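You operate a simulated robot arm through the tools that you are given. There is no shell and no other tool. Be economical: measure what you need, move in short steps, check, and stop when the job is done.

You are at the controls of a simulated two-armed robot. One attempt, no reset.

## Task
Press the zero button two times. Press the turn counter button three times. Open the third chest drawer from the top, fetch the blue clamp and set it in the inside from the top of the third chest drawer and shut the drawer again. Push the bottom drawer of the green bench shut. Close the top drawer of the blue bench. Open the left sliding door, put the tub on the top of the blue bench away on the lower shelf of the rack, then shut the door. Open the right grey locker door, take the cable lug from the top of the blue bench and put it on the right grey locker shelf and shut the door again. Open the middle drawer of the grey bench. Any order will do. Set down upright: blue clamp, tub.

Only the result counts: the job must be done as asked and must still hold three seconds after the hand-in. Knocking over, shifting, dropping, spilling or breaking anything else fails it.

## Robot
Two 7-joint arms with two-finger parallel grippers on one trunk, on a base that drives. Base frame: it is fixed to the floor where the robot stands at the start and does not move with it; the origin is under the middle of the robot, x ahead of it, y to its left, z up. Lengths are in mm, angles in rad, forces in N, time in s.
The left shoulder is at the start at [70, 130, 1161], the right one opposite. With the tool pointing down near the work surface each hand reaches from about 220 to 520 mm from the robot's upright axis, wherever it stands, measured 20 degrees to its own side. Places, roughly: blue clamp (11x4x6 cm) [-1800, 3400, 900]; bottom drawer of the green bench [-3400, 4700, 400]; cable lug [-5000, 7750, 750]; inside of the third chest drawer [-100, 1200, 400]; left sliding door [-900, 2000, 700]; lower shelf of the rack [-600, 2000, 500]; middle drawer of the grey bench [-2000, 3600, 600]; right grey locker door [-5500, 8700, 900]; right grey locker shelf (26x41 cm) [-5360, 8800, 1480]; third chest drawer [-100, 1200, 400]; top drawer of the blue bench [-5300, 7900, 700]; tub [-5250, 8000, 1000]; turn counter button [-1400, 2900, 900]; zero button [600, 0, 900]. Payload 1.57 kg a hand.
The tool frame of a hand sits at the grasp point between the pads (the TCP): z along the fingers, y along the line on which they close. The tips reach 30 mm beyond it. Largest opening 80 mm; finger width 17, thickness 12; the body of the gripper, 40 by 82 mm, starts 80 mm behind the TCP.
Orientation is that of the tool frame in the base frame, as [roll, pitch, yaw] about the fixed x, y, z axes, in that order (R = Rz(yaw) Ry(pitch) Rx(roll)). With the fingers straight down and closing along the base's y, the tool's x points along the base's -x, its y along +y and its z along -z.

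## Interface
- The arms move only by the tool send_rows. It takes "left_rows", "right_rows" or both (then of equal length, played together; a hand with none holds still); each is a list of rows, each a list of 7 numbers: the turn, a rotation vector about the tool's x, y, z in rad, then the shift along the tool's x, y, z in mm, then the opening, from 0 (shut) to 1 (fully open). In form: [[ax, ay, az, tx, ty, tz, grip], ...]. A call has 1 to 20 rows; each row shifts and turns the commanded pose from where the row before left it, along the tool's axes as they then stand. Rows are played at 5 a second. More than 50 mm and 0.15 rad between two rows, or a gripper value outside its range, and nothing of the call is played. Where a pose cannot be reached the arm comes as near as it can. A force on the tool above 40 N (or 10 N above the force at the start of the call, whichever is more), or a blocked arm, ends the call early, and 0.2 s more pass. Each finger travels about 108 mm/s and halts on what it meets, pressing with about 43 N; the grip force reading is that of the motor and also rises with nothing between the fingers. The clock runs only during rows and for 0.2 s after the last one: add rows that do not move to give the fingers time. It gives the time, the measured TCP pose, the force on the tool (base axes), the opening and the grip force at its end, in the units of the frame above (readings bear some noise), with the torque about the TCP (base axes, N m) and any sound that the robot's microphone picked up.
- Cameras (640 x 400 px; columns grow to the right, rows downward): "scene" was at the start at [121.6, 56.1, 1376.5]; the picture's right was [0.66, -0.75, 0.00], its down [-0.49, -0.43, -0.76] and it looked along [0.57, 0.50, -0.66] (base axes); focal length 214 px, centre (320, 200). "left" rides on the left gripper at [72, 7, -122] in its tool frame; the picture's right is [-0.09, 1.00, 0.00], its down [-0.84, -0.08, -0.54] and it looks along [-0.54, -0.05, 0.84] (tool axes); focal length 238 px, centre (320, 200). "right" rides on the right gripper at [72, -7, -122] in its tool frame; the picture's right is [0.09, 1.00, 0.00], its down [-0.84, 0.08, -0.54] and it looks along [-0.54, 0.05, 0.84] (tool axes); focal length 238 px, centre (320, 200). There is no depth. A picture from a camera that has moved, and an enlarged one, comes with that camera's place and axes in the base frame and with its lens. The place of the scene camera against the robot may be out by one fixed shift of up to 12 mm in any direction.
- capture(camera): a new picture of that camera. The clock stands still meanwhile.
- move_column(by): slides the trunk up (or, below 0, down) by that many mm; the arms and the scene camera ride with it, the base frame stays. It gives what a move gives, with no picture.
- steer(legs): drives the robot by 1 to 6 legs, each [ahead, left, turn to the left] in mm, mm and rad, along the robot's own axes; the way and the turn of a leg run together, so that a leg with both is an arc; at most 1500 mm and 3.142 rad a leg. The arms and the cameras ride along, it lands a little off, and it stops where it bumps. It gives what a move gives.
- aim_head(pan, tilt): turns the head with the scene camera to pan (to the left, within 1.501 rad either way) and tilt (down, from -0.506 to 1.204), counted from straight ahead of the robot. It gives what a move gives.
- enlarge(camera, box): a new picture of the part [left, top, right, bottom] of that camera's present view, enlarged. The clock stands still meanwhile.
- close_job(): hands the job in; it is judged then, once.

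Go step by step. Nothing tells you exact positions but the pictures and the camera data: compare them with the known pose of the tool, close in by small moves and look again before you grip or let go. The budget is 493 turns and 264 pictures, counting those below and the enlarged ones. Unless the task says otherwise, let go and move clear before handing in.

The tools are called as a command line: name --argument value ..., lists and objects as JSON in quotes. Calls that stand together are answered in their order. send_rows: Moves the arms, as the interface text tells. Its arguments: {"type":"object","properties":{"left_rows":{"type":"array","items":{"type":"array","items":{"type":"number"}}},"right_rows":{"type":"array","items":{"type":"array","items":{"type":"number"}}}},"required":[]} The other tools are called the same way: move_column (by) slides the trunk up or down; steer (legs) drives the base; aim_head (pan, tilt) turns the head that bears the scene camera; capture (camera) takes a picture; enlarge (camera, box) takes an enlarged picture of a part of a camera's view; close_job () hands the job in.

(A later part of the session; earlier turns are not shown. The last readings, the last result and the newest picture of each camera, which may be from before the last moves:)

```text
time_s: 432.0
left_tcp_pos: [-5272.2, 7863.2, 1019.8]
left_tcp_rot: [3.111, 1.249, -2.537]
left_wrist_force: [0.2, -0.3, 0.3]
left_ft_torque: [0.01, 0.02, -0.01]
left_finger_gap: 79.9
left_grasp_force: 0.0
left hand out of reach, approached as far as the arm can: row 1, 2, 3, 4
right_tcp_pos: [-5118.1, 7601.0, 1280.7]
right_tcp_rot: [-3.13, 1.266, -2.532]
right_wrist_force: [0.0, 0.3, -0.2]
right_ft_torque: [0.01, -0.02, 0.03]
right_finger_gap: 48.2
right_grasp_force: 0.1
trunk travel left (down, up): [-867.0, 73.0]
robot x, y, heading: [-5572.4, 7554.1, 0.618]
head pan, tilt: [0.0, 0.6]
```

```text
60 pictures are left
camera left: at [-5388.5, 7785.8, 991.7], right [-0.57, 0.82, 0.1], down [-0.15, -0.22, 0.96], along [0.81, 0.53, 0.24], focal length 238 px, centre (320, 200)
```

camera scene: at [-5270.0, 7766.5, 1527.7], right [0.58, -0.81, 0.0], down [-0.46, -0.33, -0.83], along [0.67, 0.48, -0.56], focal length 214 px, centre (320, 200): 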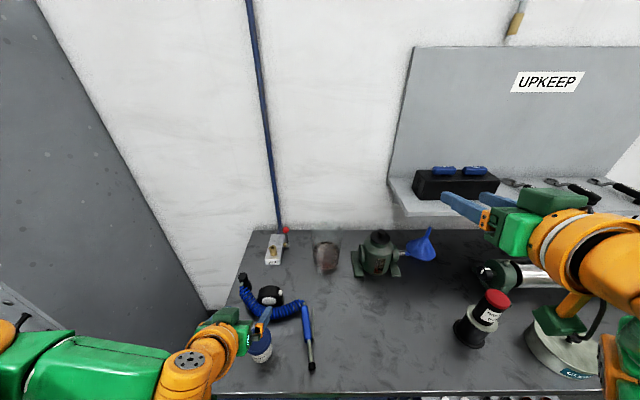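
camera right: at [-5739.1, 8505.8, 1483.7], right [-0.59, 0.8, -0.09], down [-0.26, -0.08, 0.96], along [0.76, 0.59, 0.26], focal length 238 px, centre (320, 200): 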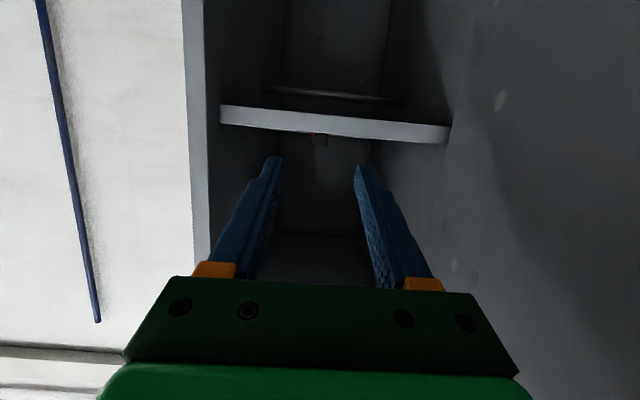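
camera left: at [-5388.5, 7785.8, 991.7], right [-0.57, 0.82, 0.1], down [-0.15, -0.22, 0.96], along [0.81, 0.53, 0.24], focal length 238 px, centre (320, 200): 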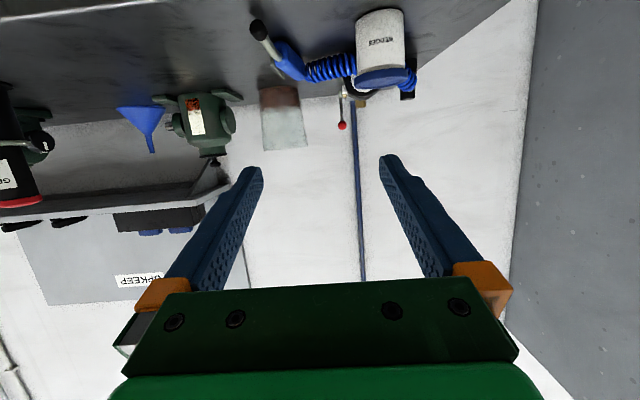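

Level now. I shift left 82 mm and lower the trunk 135 mm in front of the bench, then look along the hand.

steer --legs '[[0, 82, 0.008]]'

move_column --by -133

capture --camera "left"

```text
time_s: 433.1
left_tcp_pos: [-5319.7, 7926.0, 1021.2]
left_tcp_rot: [3.092, 1.246, -2.551]
left_wrist_force: [0.1, -0.5, 1.4]
left_ft_torque: [-0.01, -0.01, 0.02]
left_finger_gap: 80.0
left_grasp_force: 0.1
right_tcp_pos: [-5163.1, 7664.9, 1279.9]
right_tcp_rot: [3.136, 1.267, -2.545]
right_wrist_force: [0.6, -0.8, 0.1]
right_ft_torque: [-0.01, -0.05, 0.04]
right_finger_gap: 47.8
right_grasp_force: 0.1
trunk travel left (down, up): [-867.0, 73.0]
robot x, y, heading: [-5622.1, 7621.5, 0.628]
head pan, tilt: [0.0, 0.6]
```

```text
time_s: 434.7
left_tcp_pos: [-5321.7, 7929.9, 887.0]
left_tcp_rot: [3.107, 1.249, -2.534]
left_wrist_force: [0.3, 0.2, 0.1]
left_ft_torque: [-0.02, 0.01, 0.01]
left_finger_gap: 80.4
left_grasp_force: 0.0
right_tcp_pos: [-5166.4, 7669.0, 1148.5]
right_tcp_rot: [-3.132, 1.268, -2.527]
right_wrist_force: [0.8, 0.2, -0.7]
right_ft_torque: [-0.02, 0.02, 0.02]
right_finger_gap: 48.0
right_grasp_force: 0.0
trunk travel left (down, up): [-734.0, 206.0]
robot x, y, heading: [-5618.8, 7621.7, 0.627]
head pan, tilt: [0.0, 0.6]
```

```text
59 pictures are left
camera left: at [-5437.7, 7852.5, 858.8], right [-0.57, 0.82, 0.1], down [-0.15, -0.22, 0.96], along [0.81, 0.54, 0.24], focal length 238 px, centre (320, 200)
```

left: 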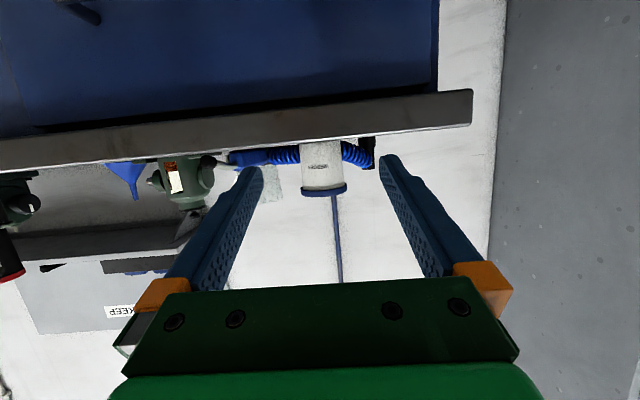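

Tub is centred. I drive forward 120, check, then the rest.

steer --legs '[[120, 0, 0]]'

capture --camera "left"

```text
time_s: 435.9
left_tcp_pos: [-5228.5, 7998.9, 888.9]
left_tcp_rot: [3.108, 1.248, -2.532]
left_wrist_force: [0.7, -0.4, -0.1]
left_ft_torque: [0.0, -0.03, -0.03]
left_finger_gap: 80.0
left_grasp_force: 0.1
right_tcp_pos: [-5071.1, 7738.9, 1147.4]
right_tcp_rot: [-3.131, 1.27, -2.527]
right_wrist_force: [0.3, -0.6, -0.7]
right_ft_torque: [0.03, -0.01, 0.0]
right_finger_gap: 48.0
right_grasp_force: 0.1
trunk travel left (down, up): [-734.0, 206.0]
robot x, y, heading: [-5522.9, 7687.7, 0.629]
head pan, tilt: [0.0, 0.6]
```

```text
58 pictures are left
camera left: at [-5343.9, 7921.5, 859.3], right [-0.57, 0.81, 0.1], down [-0.15, -0.22, 0.96], along [0.81, 0.54, 0.25], focal length 238 px, centre (320, 200)
```

left: 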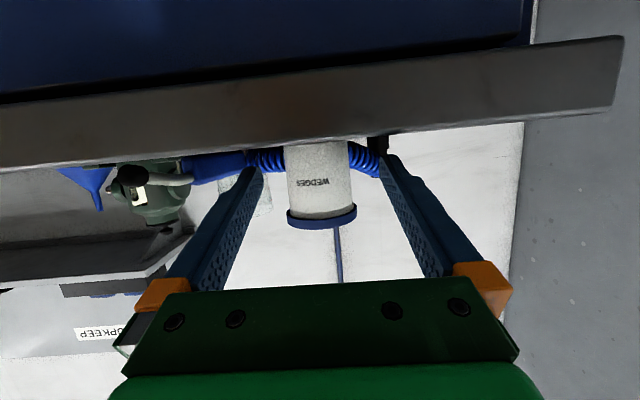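

Still centred. 72 mm more.

steer --legs '[[70, 0, 0]]'

capture --camera "left"

```text
time_s: 436.9
left_tcp_pos: [-5173.0, 8038.6, 889.4]
left_tcp_rot: [3.108, 1.251, -2.533]
left_wrist_force: [0.6, -1.1, -0.2]
left_ft_torque: [0.01, -0.01, 0.03]
left_finger_gap: 80.1
left_grasp_force: 0.1
right_tcp_pos: [-5017.2, 7777.7, 1148.5]
right_tcp_rot: [-3.128, 1.27, -2.524]
right_wrist_force: [0.0, 0.5, -1.6]
right_ft_torque: [-0.03, -0.01, -0.04]
right_finger_gap: 48.1
right_grasp_force: 0.1
trunk travel left (down, up): [-734.0, 206.0]
robot x, y, heading: [-5470.3, 7732.5, 0.631]
head pan, tilt: [0.0, 0.6]
```

```text
57 pictures are left
camera left: at [-5288.8, 7961.4, 859.7], right [-0.57, 0.81, 0.1], down [-0.15, -0.22, 0.96], along [0.81, 0.54, 0.25], focal length 238 px, centre (320, 200)
```

left: 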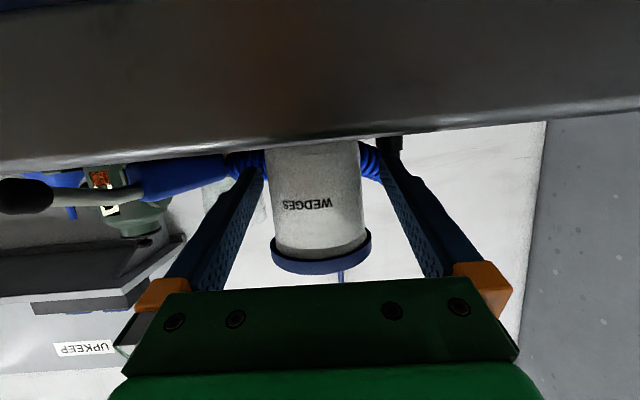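

Well placed and below the lid. I lower 4 mm and close.

move_column --by -4

send_rows --left_rows '[[0, 0, 0, 0, 0, 5, 0.85], [0, 0, 0, 0, 0, 0, 0.72], [0, 0, 0, 0, 0, 0, 0.62], [0, 0, 0, 0, 0, 0, 0.5], [0, 0, 0, 0, 0, 0, 0.5], [0, 0, 0, 0, 0, 0, 0.5]]'

capture --camera "left"

```text
time_s: 437.4
left_tcp_pos: [-5172.3, 8039.2, 883.6]
left_tcp_rot: [3.109, 1.248, -2.532]
left_wrist_force: [-0.6, -0.1, -0.8]
left_ft_torque: [0.0, -0.01, 0.02]
left_finger_gap: 79.9
left_grasp_force: 0.1
right_tcp_pos: [-5016.3, 7778.8, 1144.5]
right_tcp_rot: [-3.133, 1.267, -2.526]
right_wrist_force: [-0.2, 0.1, 0.2]
right_ft_torque: [-0.01, 0.0, -0.01]
right_finger_gap: 48.0
right_grasp_force: 0.0
trunk travel left (down, up): [-730.0, 210.0]
robot x, y, heading: [-5468.1, 7731.5, 0.629]
head pan, tilt: [0.0, 0.6]
```

```text
time_s: 438.8
left_tcp_pos: [-5169.0, 8042.1, 883.0]
left_tcp_rot: [3.106, 1.247, -2.532]
left_wrist_force: [-0.2, -0.1, 1.6]
left_ft_torque: [0.01, -0.03, -0.03]
left_finger_gap: 54.8
left_grasp_force: 42.7
right_tcp_pos: [-5016.2, 7779.5, 1144.9]
right_tcp_rot: [-3.132, 1.267, -2.524]
right_wrist_force: [0.0, -0.1, 0.1]
right_ft_torque: [0.02, 0.01, 0.01]
right_finger_gap: 48.0
right_grasp_force: 0.1
trunk travel left (down, up): [-730.0, 210.0]
robot x, y, heading: [-5464.2, 7731.5, 0.63]
head pan, tilt: [0.0, 0.6]
```

```text
56 pictures are left
camera left: at [-5283.0, 7965.2, 854.4], right [-0.57, 0.81, 0.1], down [-0.14, -0.22, 0.96], along [0.81, 0.54, 0.24], focal length 238 px, centre (320, 200)
```

left: 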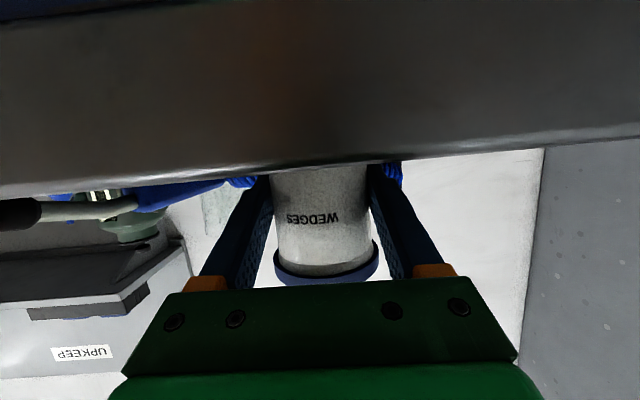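

Gripped without a snap. I lift with the trunk and check the tub.

move_column --by 60

move_column --by 120

steer --legs '[[-400, 0, 0]]'

aim_head --pan 0.4 --tilt 0.7

capture --camera "scene"

```text
time_s: 439.8
left_tcp_pos: [-5167.7, 8043.5, 942.7]
left_tcp_rot: [3.108, 1.247, -2.53]
left_wrist_force: [-0.8, 1.1, -0.5]
left_ft_torque: [-0.02, 0.02, -0.02]
left_finger_gap: 54.8
left_grasp_force: 43.4
right_tcp_pos: [-5015.7, 7779.3, 1203.9]
right_tcp_rot: [-3.133, 1.267, -2.525]
right_wrist_force: [-0.1, 0.0, -1.0]
right_ft_torque: [0.03, -0.03, 0.0]
right_finger_gap: 48.3
right_grasp_force: 0.1
trunk travel left (down, up): [-790.0, 150.0]
robot x, y, heading: [-5465.2, 7733.7, 0.627]
head pan, tilt: [0.0, 0.6]
```

```text
time_s: 441.3
left_tcp_pos: [-5167.3, 8041.8, 1061.8]
left_tcp_rot: [3.107, 1.245, -2.532]
left_wrist_force: [0.5, 0.2, -1.1]
left_ft_torque: [-0.02, 0.0, -0.03]
left_finger_gap: 54.5
left_grasp_force: 42.5
right_tcp_pos: [-5015.0, 7780.5, 1323.9]
right_tcp_rot: [-3.131, 1.269, -2.524]
right_wrist_force: [0.4, 0.5, 0.0]
right_ft_torque: [-0.03, -0.01, 0.01]
right_finger_gap: 48.1
right_grasp_force: 0.0
trunk travel left (down, up): [-910.0, 30.0]
robot x, y, heading: [-5468.9, 7728.9, 0.629]
head pan, tilt: [0.0, 0.6]
```

```text
time_s: 443.8
left_tcp_pos: [-5485.8, 7810.5, 1062.7]
left_tcp_rot: [3.107, 1.245, -2.537]
left_wrist_force: [-0.4, -0.5, 0.4]
left_ft_torque: [0.01, 0.0, 0.0]
left_finger_gap: 54.3
left_grasp_force: 43.0
right_tcp_pos: [-5335.6, 7547.4, 1322.5]
right_tcp_rot: [-3.13, 1.266, -2.528]
right_wrist_force: [0.2, 0.4, -0.2]
right_ft_torque: [0.01, 0.0, -0.05]
right_finger_gap: 48.1
right_grasp_force: 0.2
trunk travel left (down, up): [-910.0, 30.0]
robot x, y, heading: [-5790.3, 7497.6, 0.619]
head pan, tilt: [0.0, 0.6]
```

```text
time_s: 444.7
left_tcp_pos: [-5489.3, 7808.7, 1064.4]
left_tcp_rot: [3.106, 1.246, -2.536]
left_wrist_force: [-0.7, -0.1, -0.9]
left_ft_torque: [0.0, 0.01, 0.01]
left_finger_gap: 54.3
left_grasp_force: 43.0
right_tcp_pos: [-5337.4, 7544.6, 1325.1]
right_tcp_rot: [-3.132, 1.267, -2.533]
right_wrist_force: [0.0, 0.1, -0.3]
right_ft_torque: [0.01, -0.04, 0.01]
right_finger_gap: 48.0
right_grasp_force: 0.0
trunk travel left (down, up): [-910.0, 30.0]
robot x, y, heading: [-5791.5, 7499.1, 0.626]
head pan, tilt: [0.4, 0.7]
```

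```text
55 pictures are left
camera scene: at [-5697.5, 7600.2, 1489.8], right [0.85, -0.52, 0.0], down [-0.34, -0.55, -0.77], along [0.4, 0.65, -0.64], focal length 214 px, centre (320, 200)
```

scene: 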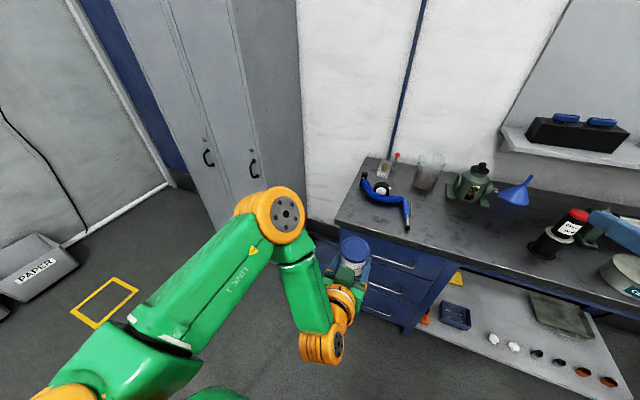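

The tub hangs upright and both locker doors are shut. I drive back along the aisle toward the rack, keeping well clear of the open grey drawer.

steer --legs '[[-450, 0, 0], [0, -1200, 0], [0, -1200, 0]]'

steer --legs '[[0, -1200, 0], [0, -1000, 0]]'

aim_head --pan -1.2 --tilt 0.4

capture --camera "scene"

```text
time_s: 459.0
left_tcp_pos: [-4459.8, 5539.1, 1063.4]
left_tcp_rot: [3.107, 1.246, -2.564]
left_wrist_force: [0.2, 0.4, -0.1]
left_ft_torque: [0.02, -0.01, -0.02]
left_finger_gap: 53.8
left_grasp_force: 42.6
right_tcp_pos: [-4317.0, 5269.8, 1324.6]
right_tcp_rot: [-3.127, 1.267, -2.558]
right_wrist_force: [0.3, -0.4, -0.6]
right_ft_torque: [-0.01, 0.01, 0.01]
right_finger_gap: 48.2
right_grasp_force: 0.1
trunk travel left (down, up): [-910.0, 30.0]
robot x, y, heading: [-4768.3, 5240.1, 0.591]
head pan, tilt: [0.4, 0.7]
```

```text
time_s: 470.0
left_tcp_pos: [-3220.6, 3675.6, 1062.6]
left_tcp_rot: [3.109, 1.246, -2.579]
left_wrist_force: [-0.2, 0.2, -1.0]
left_ft_torque: [0.0, 0.01, -0.03]
left_finger_gap: 53.4
left_grasp_force: 42.4
right_tcp_pos: [-3081.9, 3406.3, 1323.7]
right_tcp_rot: [-3.127, 1.267, -2.573]
right_wrist_force: [0.6, 0.1, -0.5]
right_ft_torque: [-0.01, 0.01, -0.03]
right_finger_gap: 48.0
right_grasp_force: 0.1
trunk travel left (down, up): [-910.0, 30.0]
robot x, y, heading: [-3535.2, 3376.7, 0.579]
head pan, tilt: [0.4, 0.7]
```

```text
time_s: 471.6
left_tcp_pos: [-3219.0, 3676.6, 1061.7]
left_tcp_rot: [3.106, 1.247, -2.581]
left_wrist_force: [-0.8, 0.2, -1.1]
left_ft_torque: [-0.02, -0.02, 0.02]
left_finger_gap: 53.2
left_grasp_force: 42.9
right_tcp_pos: [-3079.8, 3406.4, 1324.4]
right_tcp_rot: [-3.13, 1.265, -2.574]
right_wrist_force: [0.0, -0.7, -0.5]
right_ft_torque: [-0.03, 0.02, 0.0]
right_finger_gap: 48.1
right_grasp_force: 0.0
trunk travel left (down, up): [-910.0, 30.0]
robot x, y, heading: [-3532.3, 3377.4, 0.579]
head pan, tilt: [-1.201, 0.4]
```

```text
54 pictures are left
camera scene: at [-3409.8, 3352.8, 1516.5], right [-0.58, -0.81, 0.0], down [-0.32, 0.23, -0.92], along [0.75, -0.54, -0.39], focal length 214 px, centre (320, 200)
```

scene: 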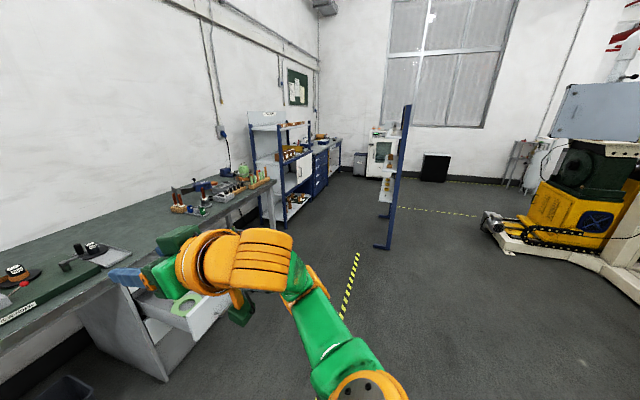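

The grip gap is creeping down a little (54.8→53.2). I check the tub in the hand.

capture --camera "left"

```text
53 pictures are left
camera left: at [-3338.6, 3603.6, 1034.2], right [-0.53, 0.84, 0.1], down [-0.15, -0.21, 0.97], along [0.83, 0.5, 0.24], focal length 238 px, centre (320, 200)
```

left: 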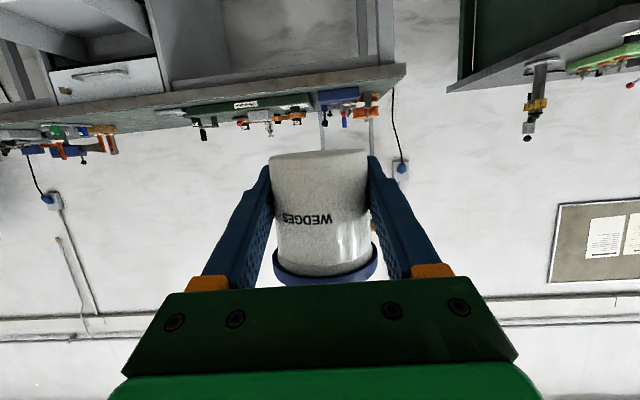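

The tub is steady. I correct the heading and go on past the open drawer, then in toward the rack.

steer --legs '[[0, 0, 0.055], [0, -1250, 0.01], [500, 0, 0], [0, -1150, 0.01]]'

aim_head --pan -0.1 --tilt 0.7

capture --camera "scene"

```text
time_s: 486.6
left_tcp_pos: [-1387.0, 2027.1, 1062.2]
left_tcp_rot: [3.109, 1.248, -2.511]
left_wrist_force: [-0.3, 0.3, -1.0]
left_ft_torque: [0.01, 0.04, 0.01]
left_finger_gap: 53.3
left_grasp_force: 43.1
right_tcp_pos: [-1228.9, 1767.7, 1324.3]
right_tcp_rot: [-3.128, 1.267, -2.503]
right_wrist_force: [0.5, 0.5, 0.4]
right_ft_torque: [-0.04, 0.02, -0.03]
right_finger_gap: 48.0
right_grasp_force: 0.0
trunk travel left (down, up): [-910.0, 30.0]
robot x, y, heading: [-1676.5, 1709.6, 0.646]
head pan, tilt: [-1.201, 0.4]
```

```text
time_s: 487.9
left_tcp_pos: [-1384.0, 2026.2, 1063.5]
left_tcp_rot: [3.107, 1.246, -2.512]
left_wrist_force: [-0.1, 0.3, -0.6]
left_ft_torque: [0.0, 0.01, -0.04]
left_finger_gap: 52.8
left_grasp_force: 42.8
right_tcp_pos: [-1227.6, 1766.8, 1324.1]
right_tcp_rot: [-3.131, 1.267, -2.505]
right_wrist_force: [0.7, 0.5, 0.4]
right_ft_torque: [-0.01, -0.02, 0.02]
right_finger_gap: 47.7
right_grasp_force: 0.0
trunk travel left (down, up): [-910.0, 30.0]
robot x, y, heading: [-1679.3, 1710.6, 0.65]
head pan, tilt: [-0.099, 0.7]
```

```text
52 pictures are left
camera scene: at [-1558.6, 1784.1, 1489.7], right [0.52, -0.85, 0.0], down [-0.55, -0.34, -0.76], along [0.65, 0.4, -0.64], focal length 214 px, centre (320, 200)
```

scene: 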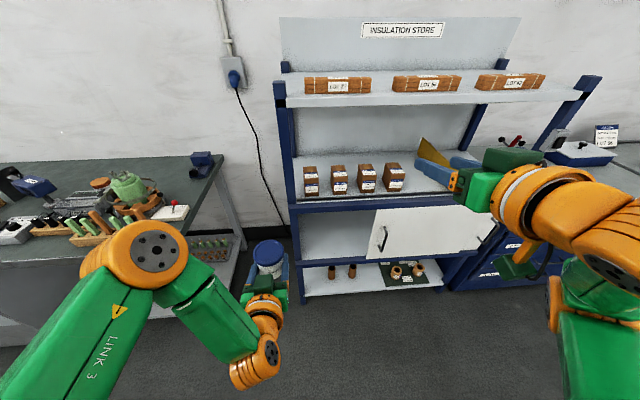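

The opening (t≈2087–2393) is clear. First I fold the right hand back so that it won't reach into the rack.

send_rows --right_rows '[[0, 0.127, 0, 0, 0, -18, 0.6], [0, 0.127, 0, 0, 0, -18, 0.6], [0, 0.127, 0, 0, 0, -18, 0.6], [0, 0.127, 0, 0, 0, -18, 0.6], [0, 0.127, 0, 0, 0, -18, 0.6], [0, 0.127, 0, 0, 0, -18, 0.6], [0, 0.127, 0, 0, 0, -10, 0.6], [0, 0.127, 0, 0, 0, -10, 0.6], [0, 0.127, 0, 0, 0, 0, 0.6], [0, 0.127, 0, 0, 0, 0, 0.6], [0, 0, 0, 30, 0, 0, 0.6], [0, 0, 0, 30, 0, 0, 0.6], [0, 0, 0, 0, 0, 0, 0.6]]'

steer --legs '[[0, -210, -0.02]]'

move_column --by -330

aim_head --pan 0.1 --tilt 0.4

capture --camera "scene"

capture --camera "left"

```text
time_s: 490.7
left_tcp_pos: [-1383.2, 2026.7, 1061.4]
left_tcp_rot: [3.109, 1.246, -2.509]
left_wrist_force: [-0.3, -0.3, -0.9]
left_ft_torque: [-0.01, 0.0, -0.02]
left_finger_gap: 53.3
left_grasp_force: 43.2
right_tcp_pos: [-1375.6, 1723.1, 1352.4]
right_tcp_rot: [-3.137, -0.004, -2.519]
right_wrist_force: [-0.4, 0.1, -0.2]
right_ft_torque: [-0.02, 0.01, -0.05]
right_finger_gap: 48.0
right_grasp_force: 0.0
right hand out of reach, approached as far as the arm can: row 8, 9, 10, 11, 12
trunk travel left (down, up): [-910.0, 30.0]
robot x, y, heading: [-1677.1, 1712.2, 0.648]
head pan, tilt: [-0.099, 0.7]
```

```text
time_s: 492.3
left_tcp_pos: [-1257.2, 1856.7, 1062.8]
left_tcp_rot: [3.12, 1.246, -2.523]
left_wrist_force: [-1.0, 0.3, -1.4]
left_ft_torque: [-0.04, -0.01, -0.05]
left_finger_gap: 53.1
left_grasp_force: 42.9
right_tcp_pos: [-1255.7, 1552.1, 1353.2]
right_tcp_rot: [-3.135, -0.002, -2.542]
right_wrist_force: [-0.5, -0.5, -0.1]
right_ft_torque: [-0.03, 0.01, 0.0]
right_finger_gap: 47.9
right_grasp_force: 0.0
trunk travel left (down, up): [-910.0, 30.0]
robot x, y, heading: [-1556.5, 1543.6, 0.622]
head pan, tilt: [-0.099, 0.7]
```

```text
time_s: 495.6
left_tcp_pos: [-1253.8, 1852.3, 733.1]
left_tcp_rot: [3.107, 1.246, -2.538]
left_wrist_force: [0.4, 0.7, -1.0]
left_ft_torque: [0.03, 0.03, 0.01]
left_finger_gap: 53.2
left_grasp_force: 42.9
right_tcp_pos: [-1252.3, 1547.8, 1023.3]
right_tcp_rot: [-3.136, -0.004, -2.543]
right_wrist_force: [-0.3, -0.2, -0.6]
right_ft_torque: [-0.03, 0.0, 0.01]
right_finger_gap: 48.0
right_grasp_force: 0.0
trunk travel left (down, up): [-580.0, 360.0]
robot x, y, heading: [-1553.7, 1544.7, 0.622]
head pan, tilt: [-0.099, 0.7]
```

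```text
time_s: 496.4
left_tcp_pos: [-1254.8, 1851.8, 732.2]
left_tcp_rot: [3.107, 1.247, -2.536]
left_wrist_force: [0.1, -0.3, 0.0]
left_ft_torque: [0.01, -0.01, -0.01]
left_finger_gap: 53.1
left_grasp_force: 42.8
right_tcp_pos: [-1252.3, 1548.2, 1022.3]
right_tcp_rot: [-3.138, -0.005, -2.542]
right_wrist_force: [-0.5, 0.6, 0.4]
right_ft_torque: [0.04, -0.01, 0.03]
right_finger_gap: 47.7
right_grasp_force: 0.0
trunk travel left (down, up): [-580.0, 360.0]
robot x, y, heading: [-1557.9, 1540.1, 0.623]
head pan, tilt: [0.099, 0.4]
```

```text
51 pictures are left
camera scene: at [-1437.7, 1633.0, 1186.5], right [0.66, -0.75, 0.0], down [-0.29, -0.26, -0.92], along [0.69, 0.61, -0.39], focal length 214 px, centre (320, 200)
```

scene: 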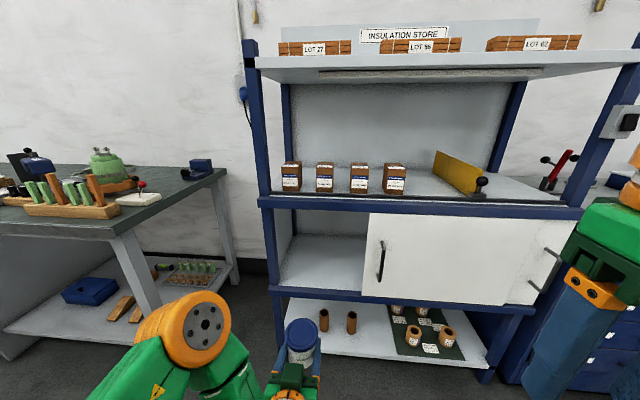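

```text
50 pictures are left
camera left: at [-1369.7, 1775.3, 704.2], right [-0.57, 0.82, 0.1], down [-0.15, -0.22, 0.97], along [0.81, 0.54, 0.24], focal length 238 px, centre (320, 200)
```

left: 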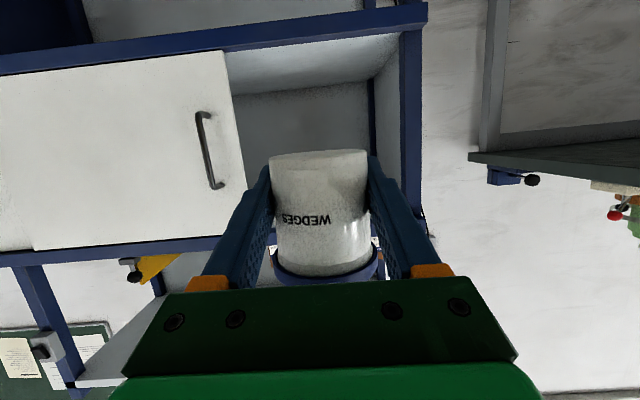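

The opening spans about z 520–880. I drive forward 350 mm at this height and measure the shelf floor from close.

steer --legs '[[350, 0, 0.004]]'

capture --camera "left"

aim_head --pan 0.4 --tilt 0.6

capture --camera "scene"

```text
time_s: 498.6
left_tcp_pos: [-976.2, 2060.4, 732.2]
left_tcp_rot: [3.107, 1.247, -2.525]
left_wrist_force: [0.0, 0.3, -0.4]
left_ft_torque: [-0.02, 0.0, -0.01]
left_finger_gap: 52.9
left_grasp_force: 43.0
right_tcp_pos: [-971.1, 1754.2, 1024.3]
right_tcp_rot: [-3.137, -0.004, -2.531]
right_wrist_force: [-0.3, -0.2, -1.3]
right_ft_torque: [0.0, 0.0, -0.02]
right_finger_gap: 47.8
right_grasp_force: 0.1
trunk travel left (down, up): [-580.0, 360.0]
robot x, y, heading: [-1277.3, 1744.0, 0.635]
head pan, tilt: [0.099, 0.4]
```

```text
49 pictures are left
camera left: at [-1091.2, 1981.5, 704.3], right [-0.58, 0.81, 0.1], down [-0.14, -0.22, 0.97], along [0.8, 0.54, 0.24], focal length 238 px, centre (320, 200)
```

left: 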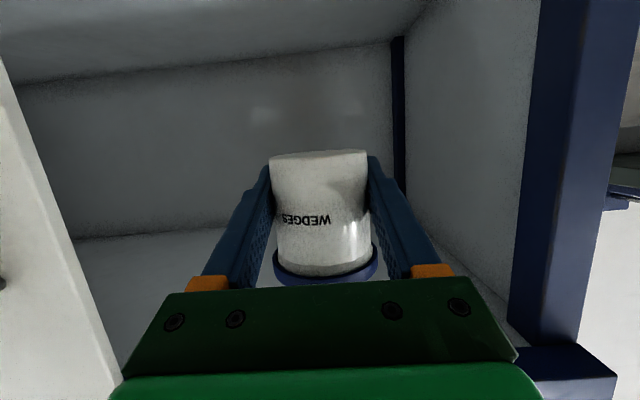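

```text
time_s: 499.4
left_tcp_pos: [-975.9, 2060.1, 732.5]
left_tcp_rot: [3.107, 1.246, -2.525]
left_wrist_force: [0.6, -0.1, -0.9]
left_ft_torque: [-0.01, 0.02, 0.01]
left_finger_gap: 53.1
left_grasp_force: 43.5
right_tcp_pos: [-972.0, 1754.4, 1023.0]
right_tcp_rot: [-3.137, -0.002, -2.53]
right_wrist_force: [-0.1, 0.1, -1.1]
right_ft_torque: [0.01, -0.01, 0.02]
right_finger_gap: 48.1
right_grasp_force: 0.1
trunk travel left (down, up): [-580.0, 360.0]
robot x, y, heading: [-1272.1, 1743.9, 0.635]
head pan, tilt: [0.4, 0.6]
```

```text
48 pictures are left
camera scene: at [-1181.2, 1852.4, 1168.4], right [0.86, -0.51, 0.0], down [-0.29, -0.48, -0.83], along [0.42, 0.71, -0.56], focal length 214 px, centre (320, 200)
```

scene: 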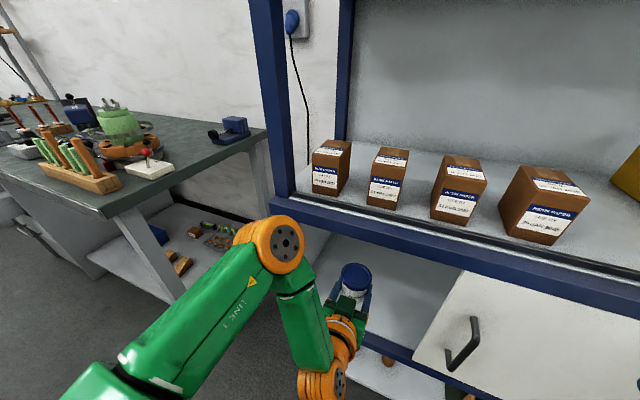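

Tub is at the door plane, centred. I drive 100 mm in and then lower slowly.

steer --legs '[[100, 0, -0.005]]'

move_column --by -120

capture --camera "left"

capture --camera "scene"

```text
time_s: 500.6
left_tcp_pos: [-890.2, 2119.5, 732.7]
left_tcp_rot: [3.106, 1.245, -2.53]
left_wrist_force: [0.1, 0.0, 0.2]
left_ft_torque: [0.01, 0.02, -0.02]
left_finger_gap: 53.2
left_grasp_force: 43.2
right_tcp_pos: [-887.5, 1815.4, 1022.8]
right_tcp_rot: [-3.138, -0.004, -2.538]
right_wrist_force: [-0.2, -0.3, -0.3]
right_ft_torque: [0.01, 0.02, 0.01]
right_finger_gap: 47.9
right_grasp_force: 0.2
trunk travel left (down, up): [-580.0, 360.0]
robot x, y, heading: [-1193.6, 1808.5, 0.629]
head pan, tilt: [0.4, 0.6]
```

```text
time_s: 502.1
left_tcp_pos: [-892.3, 2117.9, 612.4]
left_tcp_rot: [3.105, 1.246, -2.533]
left_wrist_force: [-0.2, -0.6, -1.3]
left_ft_torque: [-0.01, -0.06, 0.01]
left_finger_gap: 53.0
left_grasp_force: 43.0
right_tcp_pos: [-889.0, 1814.8, 902.5]
right_tcp_rot: [-3.137, -0.003, -2.536]
right_wrist_force: [0.3, 0.0, 0.4]
right_ft_torque: [0.05, 0.02, -0.01]
right_finger_gap: 48.0
right_grasp_force: 0.1
trunk travel left (down, up): [-460.0, 480.0]
robot x, y, heading: [-1191.3, 1807.5, 0.632]
head pan, tilt: [0.4, 0.6]
```

```text
47 pictures are left
camera left: at [-1006.4, 2041.4, 584.2], right [-0.57, 0.81, 0.1], down [-0.14, -0.22, 0.97], along [0.81, 0.54, 0.24], focal length 238 px, centre (320, 200)
```

left: 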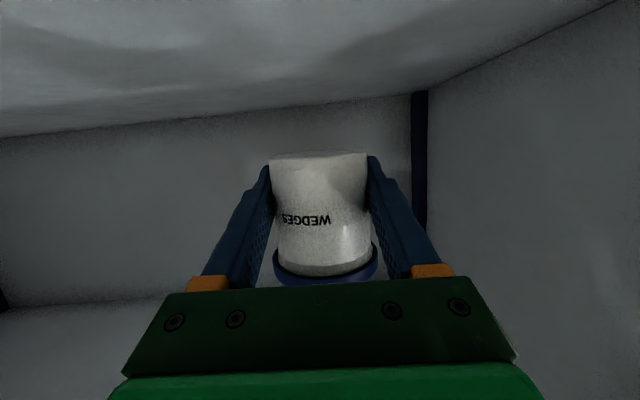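

```text
46 pictures are left
camera scene: at [-1097.4, 1912.8, 1048.3], right [0.86, -0.52, 0.0], down [-0.29, -0.48, -0.82], along [0.43, 0.71, -0.57], focal length 214 px, centre (320, 200)
```

scene: 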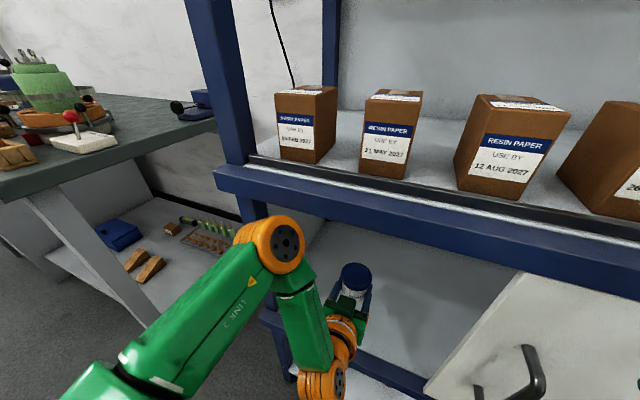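

The tub is inside the opening. I lower further in steps, watching for contact.

move_column --by -35

capture --camera "left"

```text
time_s: 502.9
left_tcp_pos: [-890.9, 2119.4, 578.1]
left_tcp_rot: [3.108, 1.246, -2.53]
left_wrist_force: [0.6, -0.9, -0.3]
left_ft_torque: [0.02, -0.02, 0.02]
left_finger_gap: 53.1
left_grasp_force: 42.8
right_tcp_pos: [-888.0, 1814.6, 867.4]
right_tcp_rot: [-3.137, -0.002, -2.536]
right_wrist_force: [-0.4, -0.4, -0.6]
right_ft_torque: [-0.01, 0.01, 0.01]
right_finger_gap: 48.2
right_grasp_force: 0.1
trunk travel left (down, up): [-425.0, 515.0]
robot x, y, heading: [-1194.8, 1804.9, 0.631]
head pan, tilt: [0.4, 0.6]
```

```text
45 pictures are left
camera left: at [-1006.7, 2041.3, 549.2], right [-0.57, 0.81, 0.1], down [-0.14, -0.22, 0.96], along [0.81, 0.54, 0.24], focal length 238 px, centre (320, 200)
```

left: 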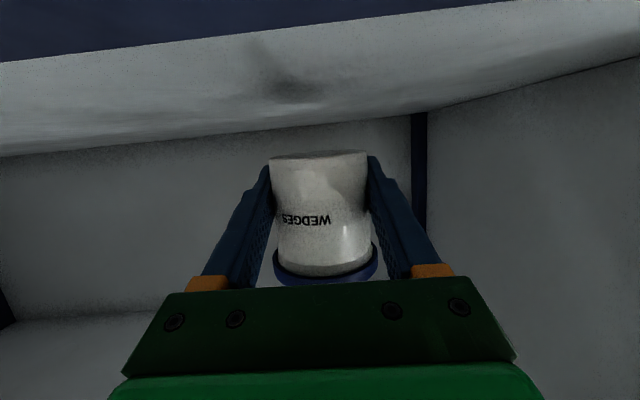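

Floor ≈530; the tub's bottom is about 25 mm above. I lower 15, then small steps.

move_column --by -15

move_column --by -4

enlarge --camera "left" --box '[220, 30, 420, 200]'

```text
time_s: 503.5
left_tcp_pos: [-891.2, 2119.1, 561.7]
left_tcp_rot: [3.107, 1.247, -2.532]
left_wrist_force: [-0.2, 0.3, -0.9]
left_ft_torque: [-0.03, 0.03, 0.01]
left_finger_gap: 53.0
left_grasp_force: 43.3
right_tcp_pos: [-889.5, 1814.5, 852.3]
right_tcp_rot: [-3.139, -0.004, -2.536]
right_wrist_force: [-0.6, -0.1, 0.3]
right_ft_torque: [0.01, 0.01, 0.0]
right_finger_gap: 47.8
right_grasp_force: 0.0
trunk travel left (down, up): [-410.0, 530.0]
robot x, y, heading: [-1192.6, 1807.4, 0.629]
head pan, tilt: [0.4, 0.6]
```

```text
time_s: 504.0
left_tcp_pos: [-890.1, 2117.7, 558.4]
left_tcp_rot: [3.107, 1.246, -2.532]
left_wrist_force: [0.2, -0.9, -1.3]
left_ft_torque: [-0.02, -0.02, -0.01]
left_finger_gap: 53.1
left_grasp_force: 43.4
right_tcp_pos: [-887.8, 1815.1, 848.2]
right_tcp_rot: [-3.138, -0.004, -2.535]
right_wrist_force: [0.6, 0.9, 0.4]
right_ft_torque: [0.0, -0.02, 0.0]
right_finger_gap: 48.0
right_grasp_force: 0.1
trunk travel left (down, up): [-406.0, 534.0]
robot x, y, heading: [-1187.6, 1806.8, 0.631]
head pan, tilt: [0.4, 0.6]
```

```text
2.35 times, centred on (320, 115) of left
camera zoom: at [-1006.6, 2041.3, 530.2], right [-0.57, 0.81, 0.1], down [-0.14, -0.22, 0.97], along [0.81, 0.54, 0.24], focal length 561 px, centre (320, 400)
```

zoom: 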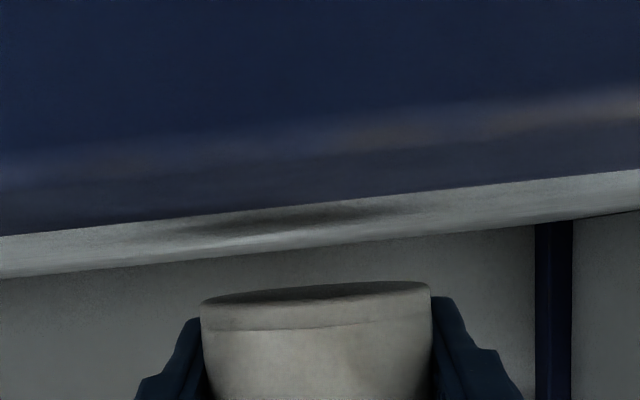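

Floor at ≈525: about 10 mm more.

move_column --by -5

move_column --by -3

move_column --by -2

```text
time_s: 504.6
left_tcp_pos: [-891.6, 2119.0, 553.3]
left_tcp_rot: [3.105, 1.246, -2.532]
left_wrist_force: [-0.2, -0.3, -0.6]
left_ft_torque: [-0.01, 0.0, 0.0]
left_finger_gap: 53.1
left_grasp_force: 43.3
right_tcp_pos: [-888.1, 1815.1, 843.0]
right_tcp_rot: [-3.139, -0.003, -2.537]
right_wrist_force: [0.2, 0.2, -0.6]
right_ft_torque: [0.02, 0.01, 0.02]
right_finger_gap: 48.0
right_grasp_force: 0.0
trunk travel left (down, up): [-401.0, 539.0]
robot x, y, heading: [-1192.7, 1811.3, 0.629]
head pan, tilt: [0.4, 0.6]
```

```text
time_s: 505.1
left_tcp_pos: [-890.9, 2119.5, 549.4]
left_tcp_rot: [3.107, 1.247, -2.532]
left_wrist_force: [0.5, -0.4, -0.4]
left_ft_torque: [0.01, 0.01, 0.0]
left_finger_gap: 53.3
left_grasp_force: 43.1
right_tcp_pos: [-889.2, 1814.8, 840.9]
right_tcp_rot: [-3.138, -0.004, -2.536]
right_wrist_force: [0.1, -0.5, -0.5]
right_ft_torque: [-0.05, -0.02, -0.03]
right_finger_gap: 48.0
right_grasp_force: 0.1
trunk travel left (down, up): [-398.0, 542.0]
robot x, y, heading: [-1191.6, 1809.8, 0.631]
head pan, tilt: [0.4, 0.6]
```

```text
time_s: 505.6
left_tcp_pos: [-890.4, 2118.5, 547.5]
left_tcp_rot: [3.107, 1.247, -2.532]
left_wrist_force: [-0.3, 0.6, 0.4]
left_ft_torque: [-0.02, 0.0, 0.01]
left_finger_gap: 53.1
left_grasp_force: 43.0
right_tcp_pos: [-888.3, 1814.1, 838.0]
right_tcp_rot: [-3.138, -0.003, -2.537]
right_wrist_force: [-0.1, -1.1, -0.2]
right_ft_torque: [0.04, -0.02, 0.04]
right_finger_gap: 48.0
right_grasp_force: 0.1
trunk travel left (down, up): [-396.0, 544.0]
robot x, y, heading: [-1196.2, 1806.5, 0.629]
head pan, tilt: [0.4, 0.6]
```

move_column --by -2

move_column --by -2

enlarge --camera "left" --box '[220, 60, 420, 230]'

```text
time_s: 506.1
left_tcp_pos: [-891.6, 2117.9, 546.3]
left_tcp_rot: [3.105, 1.246, -2.53]
left_wrist_force: [0.4, -0.1, -0.1]
left_ft_torque: [0.04, 0.0, -0.01]
left_finger_gap: 53.3
left_grasp_force: 43.0
right_tcp_pos: [-888.3, 1814.3, 836.7]
right_tcp_rot: [-3.138, -0.003, -2.536]
right_wrist_force: [-0.3, 0.0, 0.4]
right_ft_torque: [-0.05, -0.05, 0.01]
right_finger_gap: 48.0
right_grasp_force: 0.1
trunk travel left (down, up): [-394.0, 546.0]
robot x, y, heading: [-1191.7, 1812.6, 0.625]
head pan, tilt: [0.4, 0.6]
```

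```text
time_s: 506.7
left_tcp_pos: [-891.1, 2119.7, 545.0]
left_tcp_rot: [3.108, 1.246, -2.531]
left_wrist_force: [0.3, -0.3, -0.8]
left_ft_torque: [0.02, -0.01, -0.02]
left_finger_gap: 53.2
left_grasp_force: 43.0
right_tcp_pos: [-888.7, 1814.4, 835.4]
right_tcp_rot: [-3.139, -0.004, -2.535]
right_wrist_force: [-0.5, 0.9, -0.9]
right_ft_torque: [0.02, 0.01, 0.0]
right_finger_gap: 48.1
right_grasp_force: 0.0
trunk travel left (down, up): [-392.0, 548.0]
robot x, y, heading: [-1191.3, 1811.4, 0.629]
head pan, tilt: [0.4, 0.6]
```

```text
2.35 times, centred on (320, 145) of left
camera zoom: at [-1006.6, 2041.3, 516.2], right [-0.57, 0.81, 0.1], down [-0.14, -0.22, 0.97], along [0.81, 0.54, 0.24], focal length 561 px, centre (320, 329)
```

zoom: 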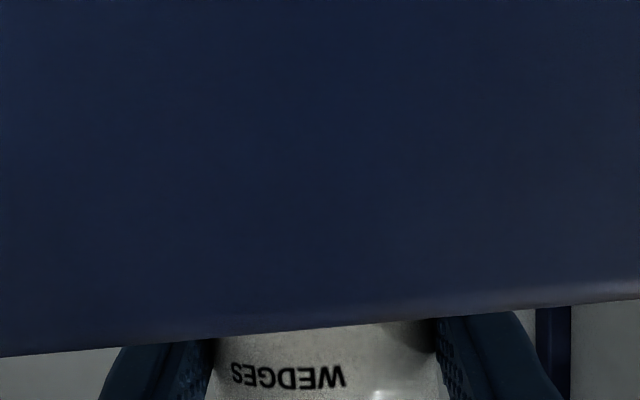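

move_column --by -2

move_column --by -2

move_column --by -2

```text
time_s: 507.2
left_tcp_pos: [-891.7, 2118.8, 542.6]
left_tcp_rot: [3.108, 1.245, -2.532]
left_wrist_force: [0.3, 0.0, -0.8]
left_ft_torque: [0.01, 0.03, -0.03]
left_finger_gap: 53.1
left_grasp_force: 42.7
right_tcp_pos: [-888.5, 1812.9, 833.8]
right_tcp_rot: [-3.138, -0.004, -2.535]
right_wrist_force: [0.3, -0.1, -0.3]
right_ft_torque: [-0.03, -0.06, -0.01]
right_finger_gap: 48.3
right_grasp_force: 0.0
trunk travel left (down, up): [-390.0, 550.0]
robot x, y, heading: [-1190.0, 1802.9, 0.63]
head pan, tilt: [0.4, 0.6]
```

```text
time_s: 507.7
left_tcp_pos: [-891.8, 2118.1, 542.6]
left_tcp_rot: [3.108, 1.252, -2.528]
left_wrist_force: [2.0, 2.2, 11.4]
left_ft_torque: [-0.22, -0.2, 0.08]
left_finger_gap: 53.1
left_grasp_force: 42.8
right_tcp_pos: [-888.9, 1812.9, 830.7]
right_tcp_rot: [-3.137, 0.0, -2.536]
right_wrist_force: [0.2, 0.2, 0.3]
right_ft_torque: [-0.01, 0.02, -0.01]
right_finger_gap: 47.8
right_grasp_force: 0.0
trunk travel left (down, up): [-388.0, 552.0]
robot x, y, heading: [-1187.6, 1807.3, 0.625]
head pan, tilt: [0.4, 0.6]
```

```text
time_s: 508.2
left_tcp_pos: [-892.7, 2118.8, 541.0]
left_tcp_rot: [3.106, 1.253, -2.529]
left_wrist_force: [4.3, 8.7, 25.1]
left_ft_torque: [-0.34, 0.09, 0.01]
left_finger_gap: 53.1
left_grasp_force: 43.4
right_tcp_pos: [-890.7, 1812.4, 829.5]
right_tcp_rot: [-3.138, 0.0, -2.536]
right_wrist_force: [0.9, 0.2, -0.7]
right_ft_torque: [-0.01, -0.01, -0.02]
right_finger_gap: 48.0
right_grasp_force: 0.0
trunk travel left (down, up): [-386.0, 554.0]
robot x, y, heading: [-1192.7, 1806.4, 0.628]
head pan, tilt: [0.4, 0.6]
```

Contact with the shelf floor. I relieve 2 mm and open.

move_column --by 2

send_rows --left_rows '[[0, 0, 0, 0, 0, 0, 0.7], [0, 0, 0, 0, 0, 0, 0.85], [0, 0, 0, 0, 0, 0, 1], [0, 0, 0, 0, 0, 0, 1]]'

capture --camera "left"

enlarge --camera "scene" --box '[240, 180, 420, 320]'

```text
time_s: 508.7
left_tcp_pos: [-892.4, 2118.9, 541.3]
left_tcp_rot: [3.107, 1.247, -2.534]
left_wrist_force: [1.0, 4.8, 16.9]
left_ft_torque: [-0.17, -0.18, 0.1]
left_finger_gap: 52.9
left_grasp_force: 43.0
right_tcp_pos: [-889.6, 1813.1, 832.3]
right_tcp_rot: [-3.138, 0.001, -2.537]
right_wrist_force: [0.5, -0.5, -0.6]
right_ft_torque: [0.02, 0.02, -0.01]
right_finger_gap: 48.1
right_grasp_force: 0.1
trunk travel left (down, up): [-388.0, 552.0]
robot x, y, heading: [-1191.2, 1810.0, 0.626]
head pan, tilt: [0.4, 0.6]
```

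```text
time_s: 509.7
left_tcp_pos: [-890.5, 2118.4, 540.4]
left_tcp_rot: [3.107, 1.247, -2.532]
left_wrist_force: [-0.2, 0.1, 1.0]
left_ft_torque: [0.01, 0.02, 0.01]
left_finger_gap: 80.2
left_grasp_force: 0.0
right_tcp_pos: [-888.2, 1814.5, 831.0]
right_tcp_rot: [-3.138, -0.003, -2.535]
right_wrist_force: [-0.1, -0.3, -0.3]
right_ft_torque: [0.02, 0.03, 0.02]
right_finger_gap: 47.8
right_grasp_force: 0.1
trunk travel left (down, up): [-388.0, 552.0]
robot x, y, heading: [-1193.8, 1805.1, 0.628]
head pan, tilt: [0.4, 0.6]
```

```text
42 pictures are left
camera left: at [-1006.7, 2041.2, 512.3], right [-0.57, 0.81, 0.1], down [-0.14, -0.22, 0.97], along [0.81, 0.54, 0.24], focal length 238 px, centre (320, 200)
```

left: 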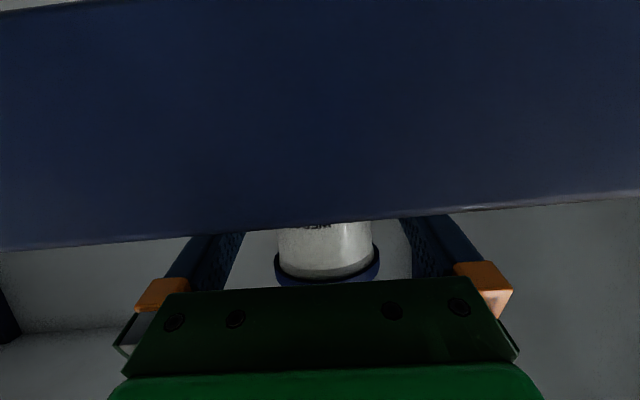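

```text
2.86 times, centred on (330, 250) of scene
camera zoom: at [-1097.6, 1912.6, 976.3], right [0.86, -0.52, 0.0], down [-0.29, -0.48, -0.83], along [0.43, 0.71, -0.57], focal length 613 px, centre (291, 57)
```

zoom: 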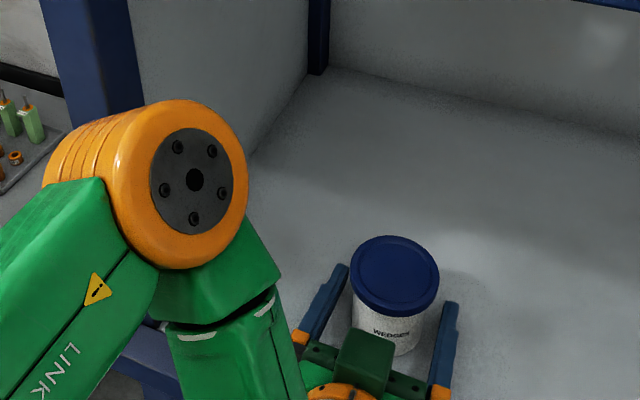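

The tub stands upright with its lid on. I rise 12 mm to clear the rail and back out.

move_column --by 12

steer --legs '[[-150, 0, 0]]'

capture --camera "left"

```text
time_s: 510.3
left_tcp_pos: [-891.1, 2117.8, 552.6]
left_tcp_rot: [3.108, 1.246, -2.532]
left_wrist_force: [0.3, -0.2, 0.0]
left_ft_torque: [0.01, -0.01, 0.03]
left_finger_gap: 80.0
left_grasp_force: 0.0
right_tcp_pos: [-889.5, 1814.2, 843.2]
right_tcp_rot: [-3.138, -0.003, -2.535]
right_wrist_force: [0.0, 0.2, -0.6]
right_ft_torque: [-0.04, -0.03, 0.01]
right_finger_gap: 48.1
right_grasp_force: 0.2
trunk travel left (down, up): [-400.0, 540.0]
robot x, y, heading: [-1191.0, 1806.9, 0.627]
head pan, tilt: [0.4, 0.6]
```

```text
time_s: 511.7
left_tcp_pos: [-1013.2, 2031.8, 553.2]
left_tcp_rot: [3.106, 1.244, -2.529]
left_wrist_force: [0.1, -0.2, 0.5]
left_ft_torque: [0.0, -0.03, -0.02]
left_finger_gap: 80.2
left_grasp_force: 0.1
right_tcp_pos: [-1010.2, 1726.7, 843.2]
right_tcp_rot: [-3.138, -0.003, -2.532]
right_wrist_force: [0.1, -0.1, 0.2]
right_ft_torque: [0.0, -0.01, -0.03]
right_finger_gap: 47.8
right_grasp_force: 0.1
trunk travel left (down, up): [-400.0, 540.0]
robot x, y, heading: [-1312.6, 1719.2, 0.632]
head pan, tilt: [0.4, 0.6]
```

```text
40 pictures are left
camera left: at [-1128.8, 1953.4, 524.4], right [-0.58, 0.81, 0.1], down [-0.14, -0.22, 0.96], along [0.8, 0.54, 0.24], focal length 238 px, centre (320, 200)
```

left: 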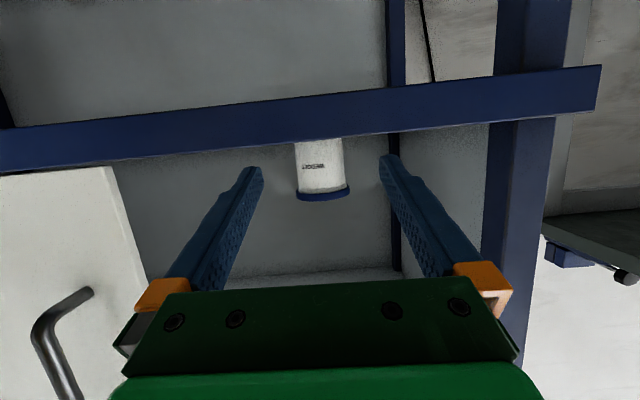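

The tub is well placed. Now the door: back off, raise to handle height, move right to the handle.

steer --legs '[[-130, 0, 0]]'

move_column --by 152

steer --legs '[[0, -221, -0.004]]'

capture --camera "left"

```text
time_s: 513.0
left_tcp_pos: [-1121.3, 1952.6, 553.9]
left_tcp_rot: [3.106, 1.245, -2.529]
left_wrist_force: [-0.2, -0.9, 0.7]
left_ft_torque: [-0.02, 0.01, -0.04]
left_finger_gap: 79.7
left_grasp_force: 0.1
right_tcp_pos: [-1117.5, 1647.2, 843.7]
right_tcp_rot: [-3.139, -0.005, -2.534]
right_wrist_force: [-0.2, -0.4, 0.3]
right_ft_torque: [0.02, 0.0, 0.01]
right_finger_gap: 48.1
right_grasp_force: 0.0
trunk travel left (down, up): [-400.0, 540.0]
robot x, y, heading: [-1418.2, 1640.9, 0.628]
head pan, tilt: [0.4, 0.6]
```

```text
time_s: 514.8
left_tcp_pos: [-1120.8, 1953.6, 705.3]
left_tcp_rot: [3.106, 1.246, -2.529]
left_wrist_force: [1.2, 0.7, 0.2]
left_ft_torque: [0.05, -0.01, -0.04]
left_finger_gap: 80.1
left_grasp_force: 0.0
right_tcp_pos: [-1117.9, 1648.2, 995.0]
right_tcp_rot: [-3.139, -0.003, -2.533]
right_wrist_force: [0.3, -0.2, 0.0]
right_ft_torque: [-0.01, 0.0, 0.0]
right_finger_gap: 48.1
right_grasp_force: 0.1
trunk travel left (down, up): [-552.0, 388.0]
robot x, y, heading: [-1422.5, 1638.0, 0.631]
head pan, tilt: [0.4, 0.6]
```

```text
time_s: 516.5
left_tcp_pos: [-990.3, 1775.3, 704.3]
left_tcp_rot: [3.106, 1.247, -2.531]
left_wrist_force: [-0.8, 0.3, 0.1]
left_ft_torque: [-0.01, -0.03, -0.04]
left_finger_gap: 80.0
left_grasp_force: 0.1
right_tcp_pos: [-987.6, 1470.5, 993.9]
right_tcp_rot: [-3.136, -0.003, -2.535]
right_wrist_force: [0.2, -0.2, 0.4]
right_ft_torque: [-0.01, -0.01, -0.02]
right_finger_gap: 47.9
right_grasp_force: 0.0
trunk travel left (down, up): [-552.0, 388.0]
robot x, y, heading: [-1288.4, 1462.4, 0.634]
head pan, tilt: [0.4, 0.6]
```

```text
39 pictures are left
camera left: at [-1105.6, 1696.0, 676.3], right [-0.58, 0.81, 0.1], down [-0.14, -0.22, 0.96], along [0.81, 0.54, 0.24], focal length 238 px, centre (320, 200)
```

left: 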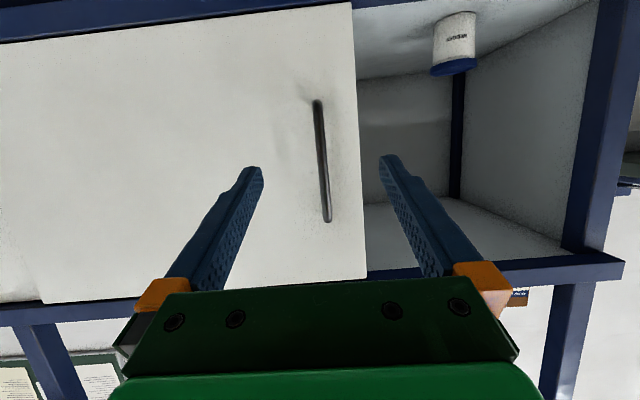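

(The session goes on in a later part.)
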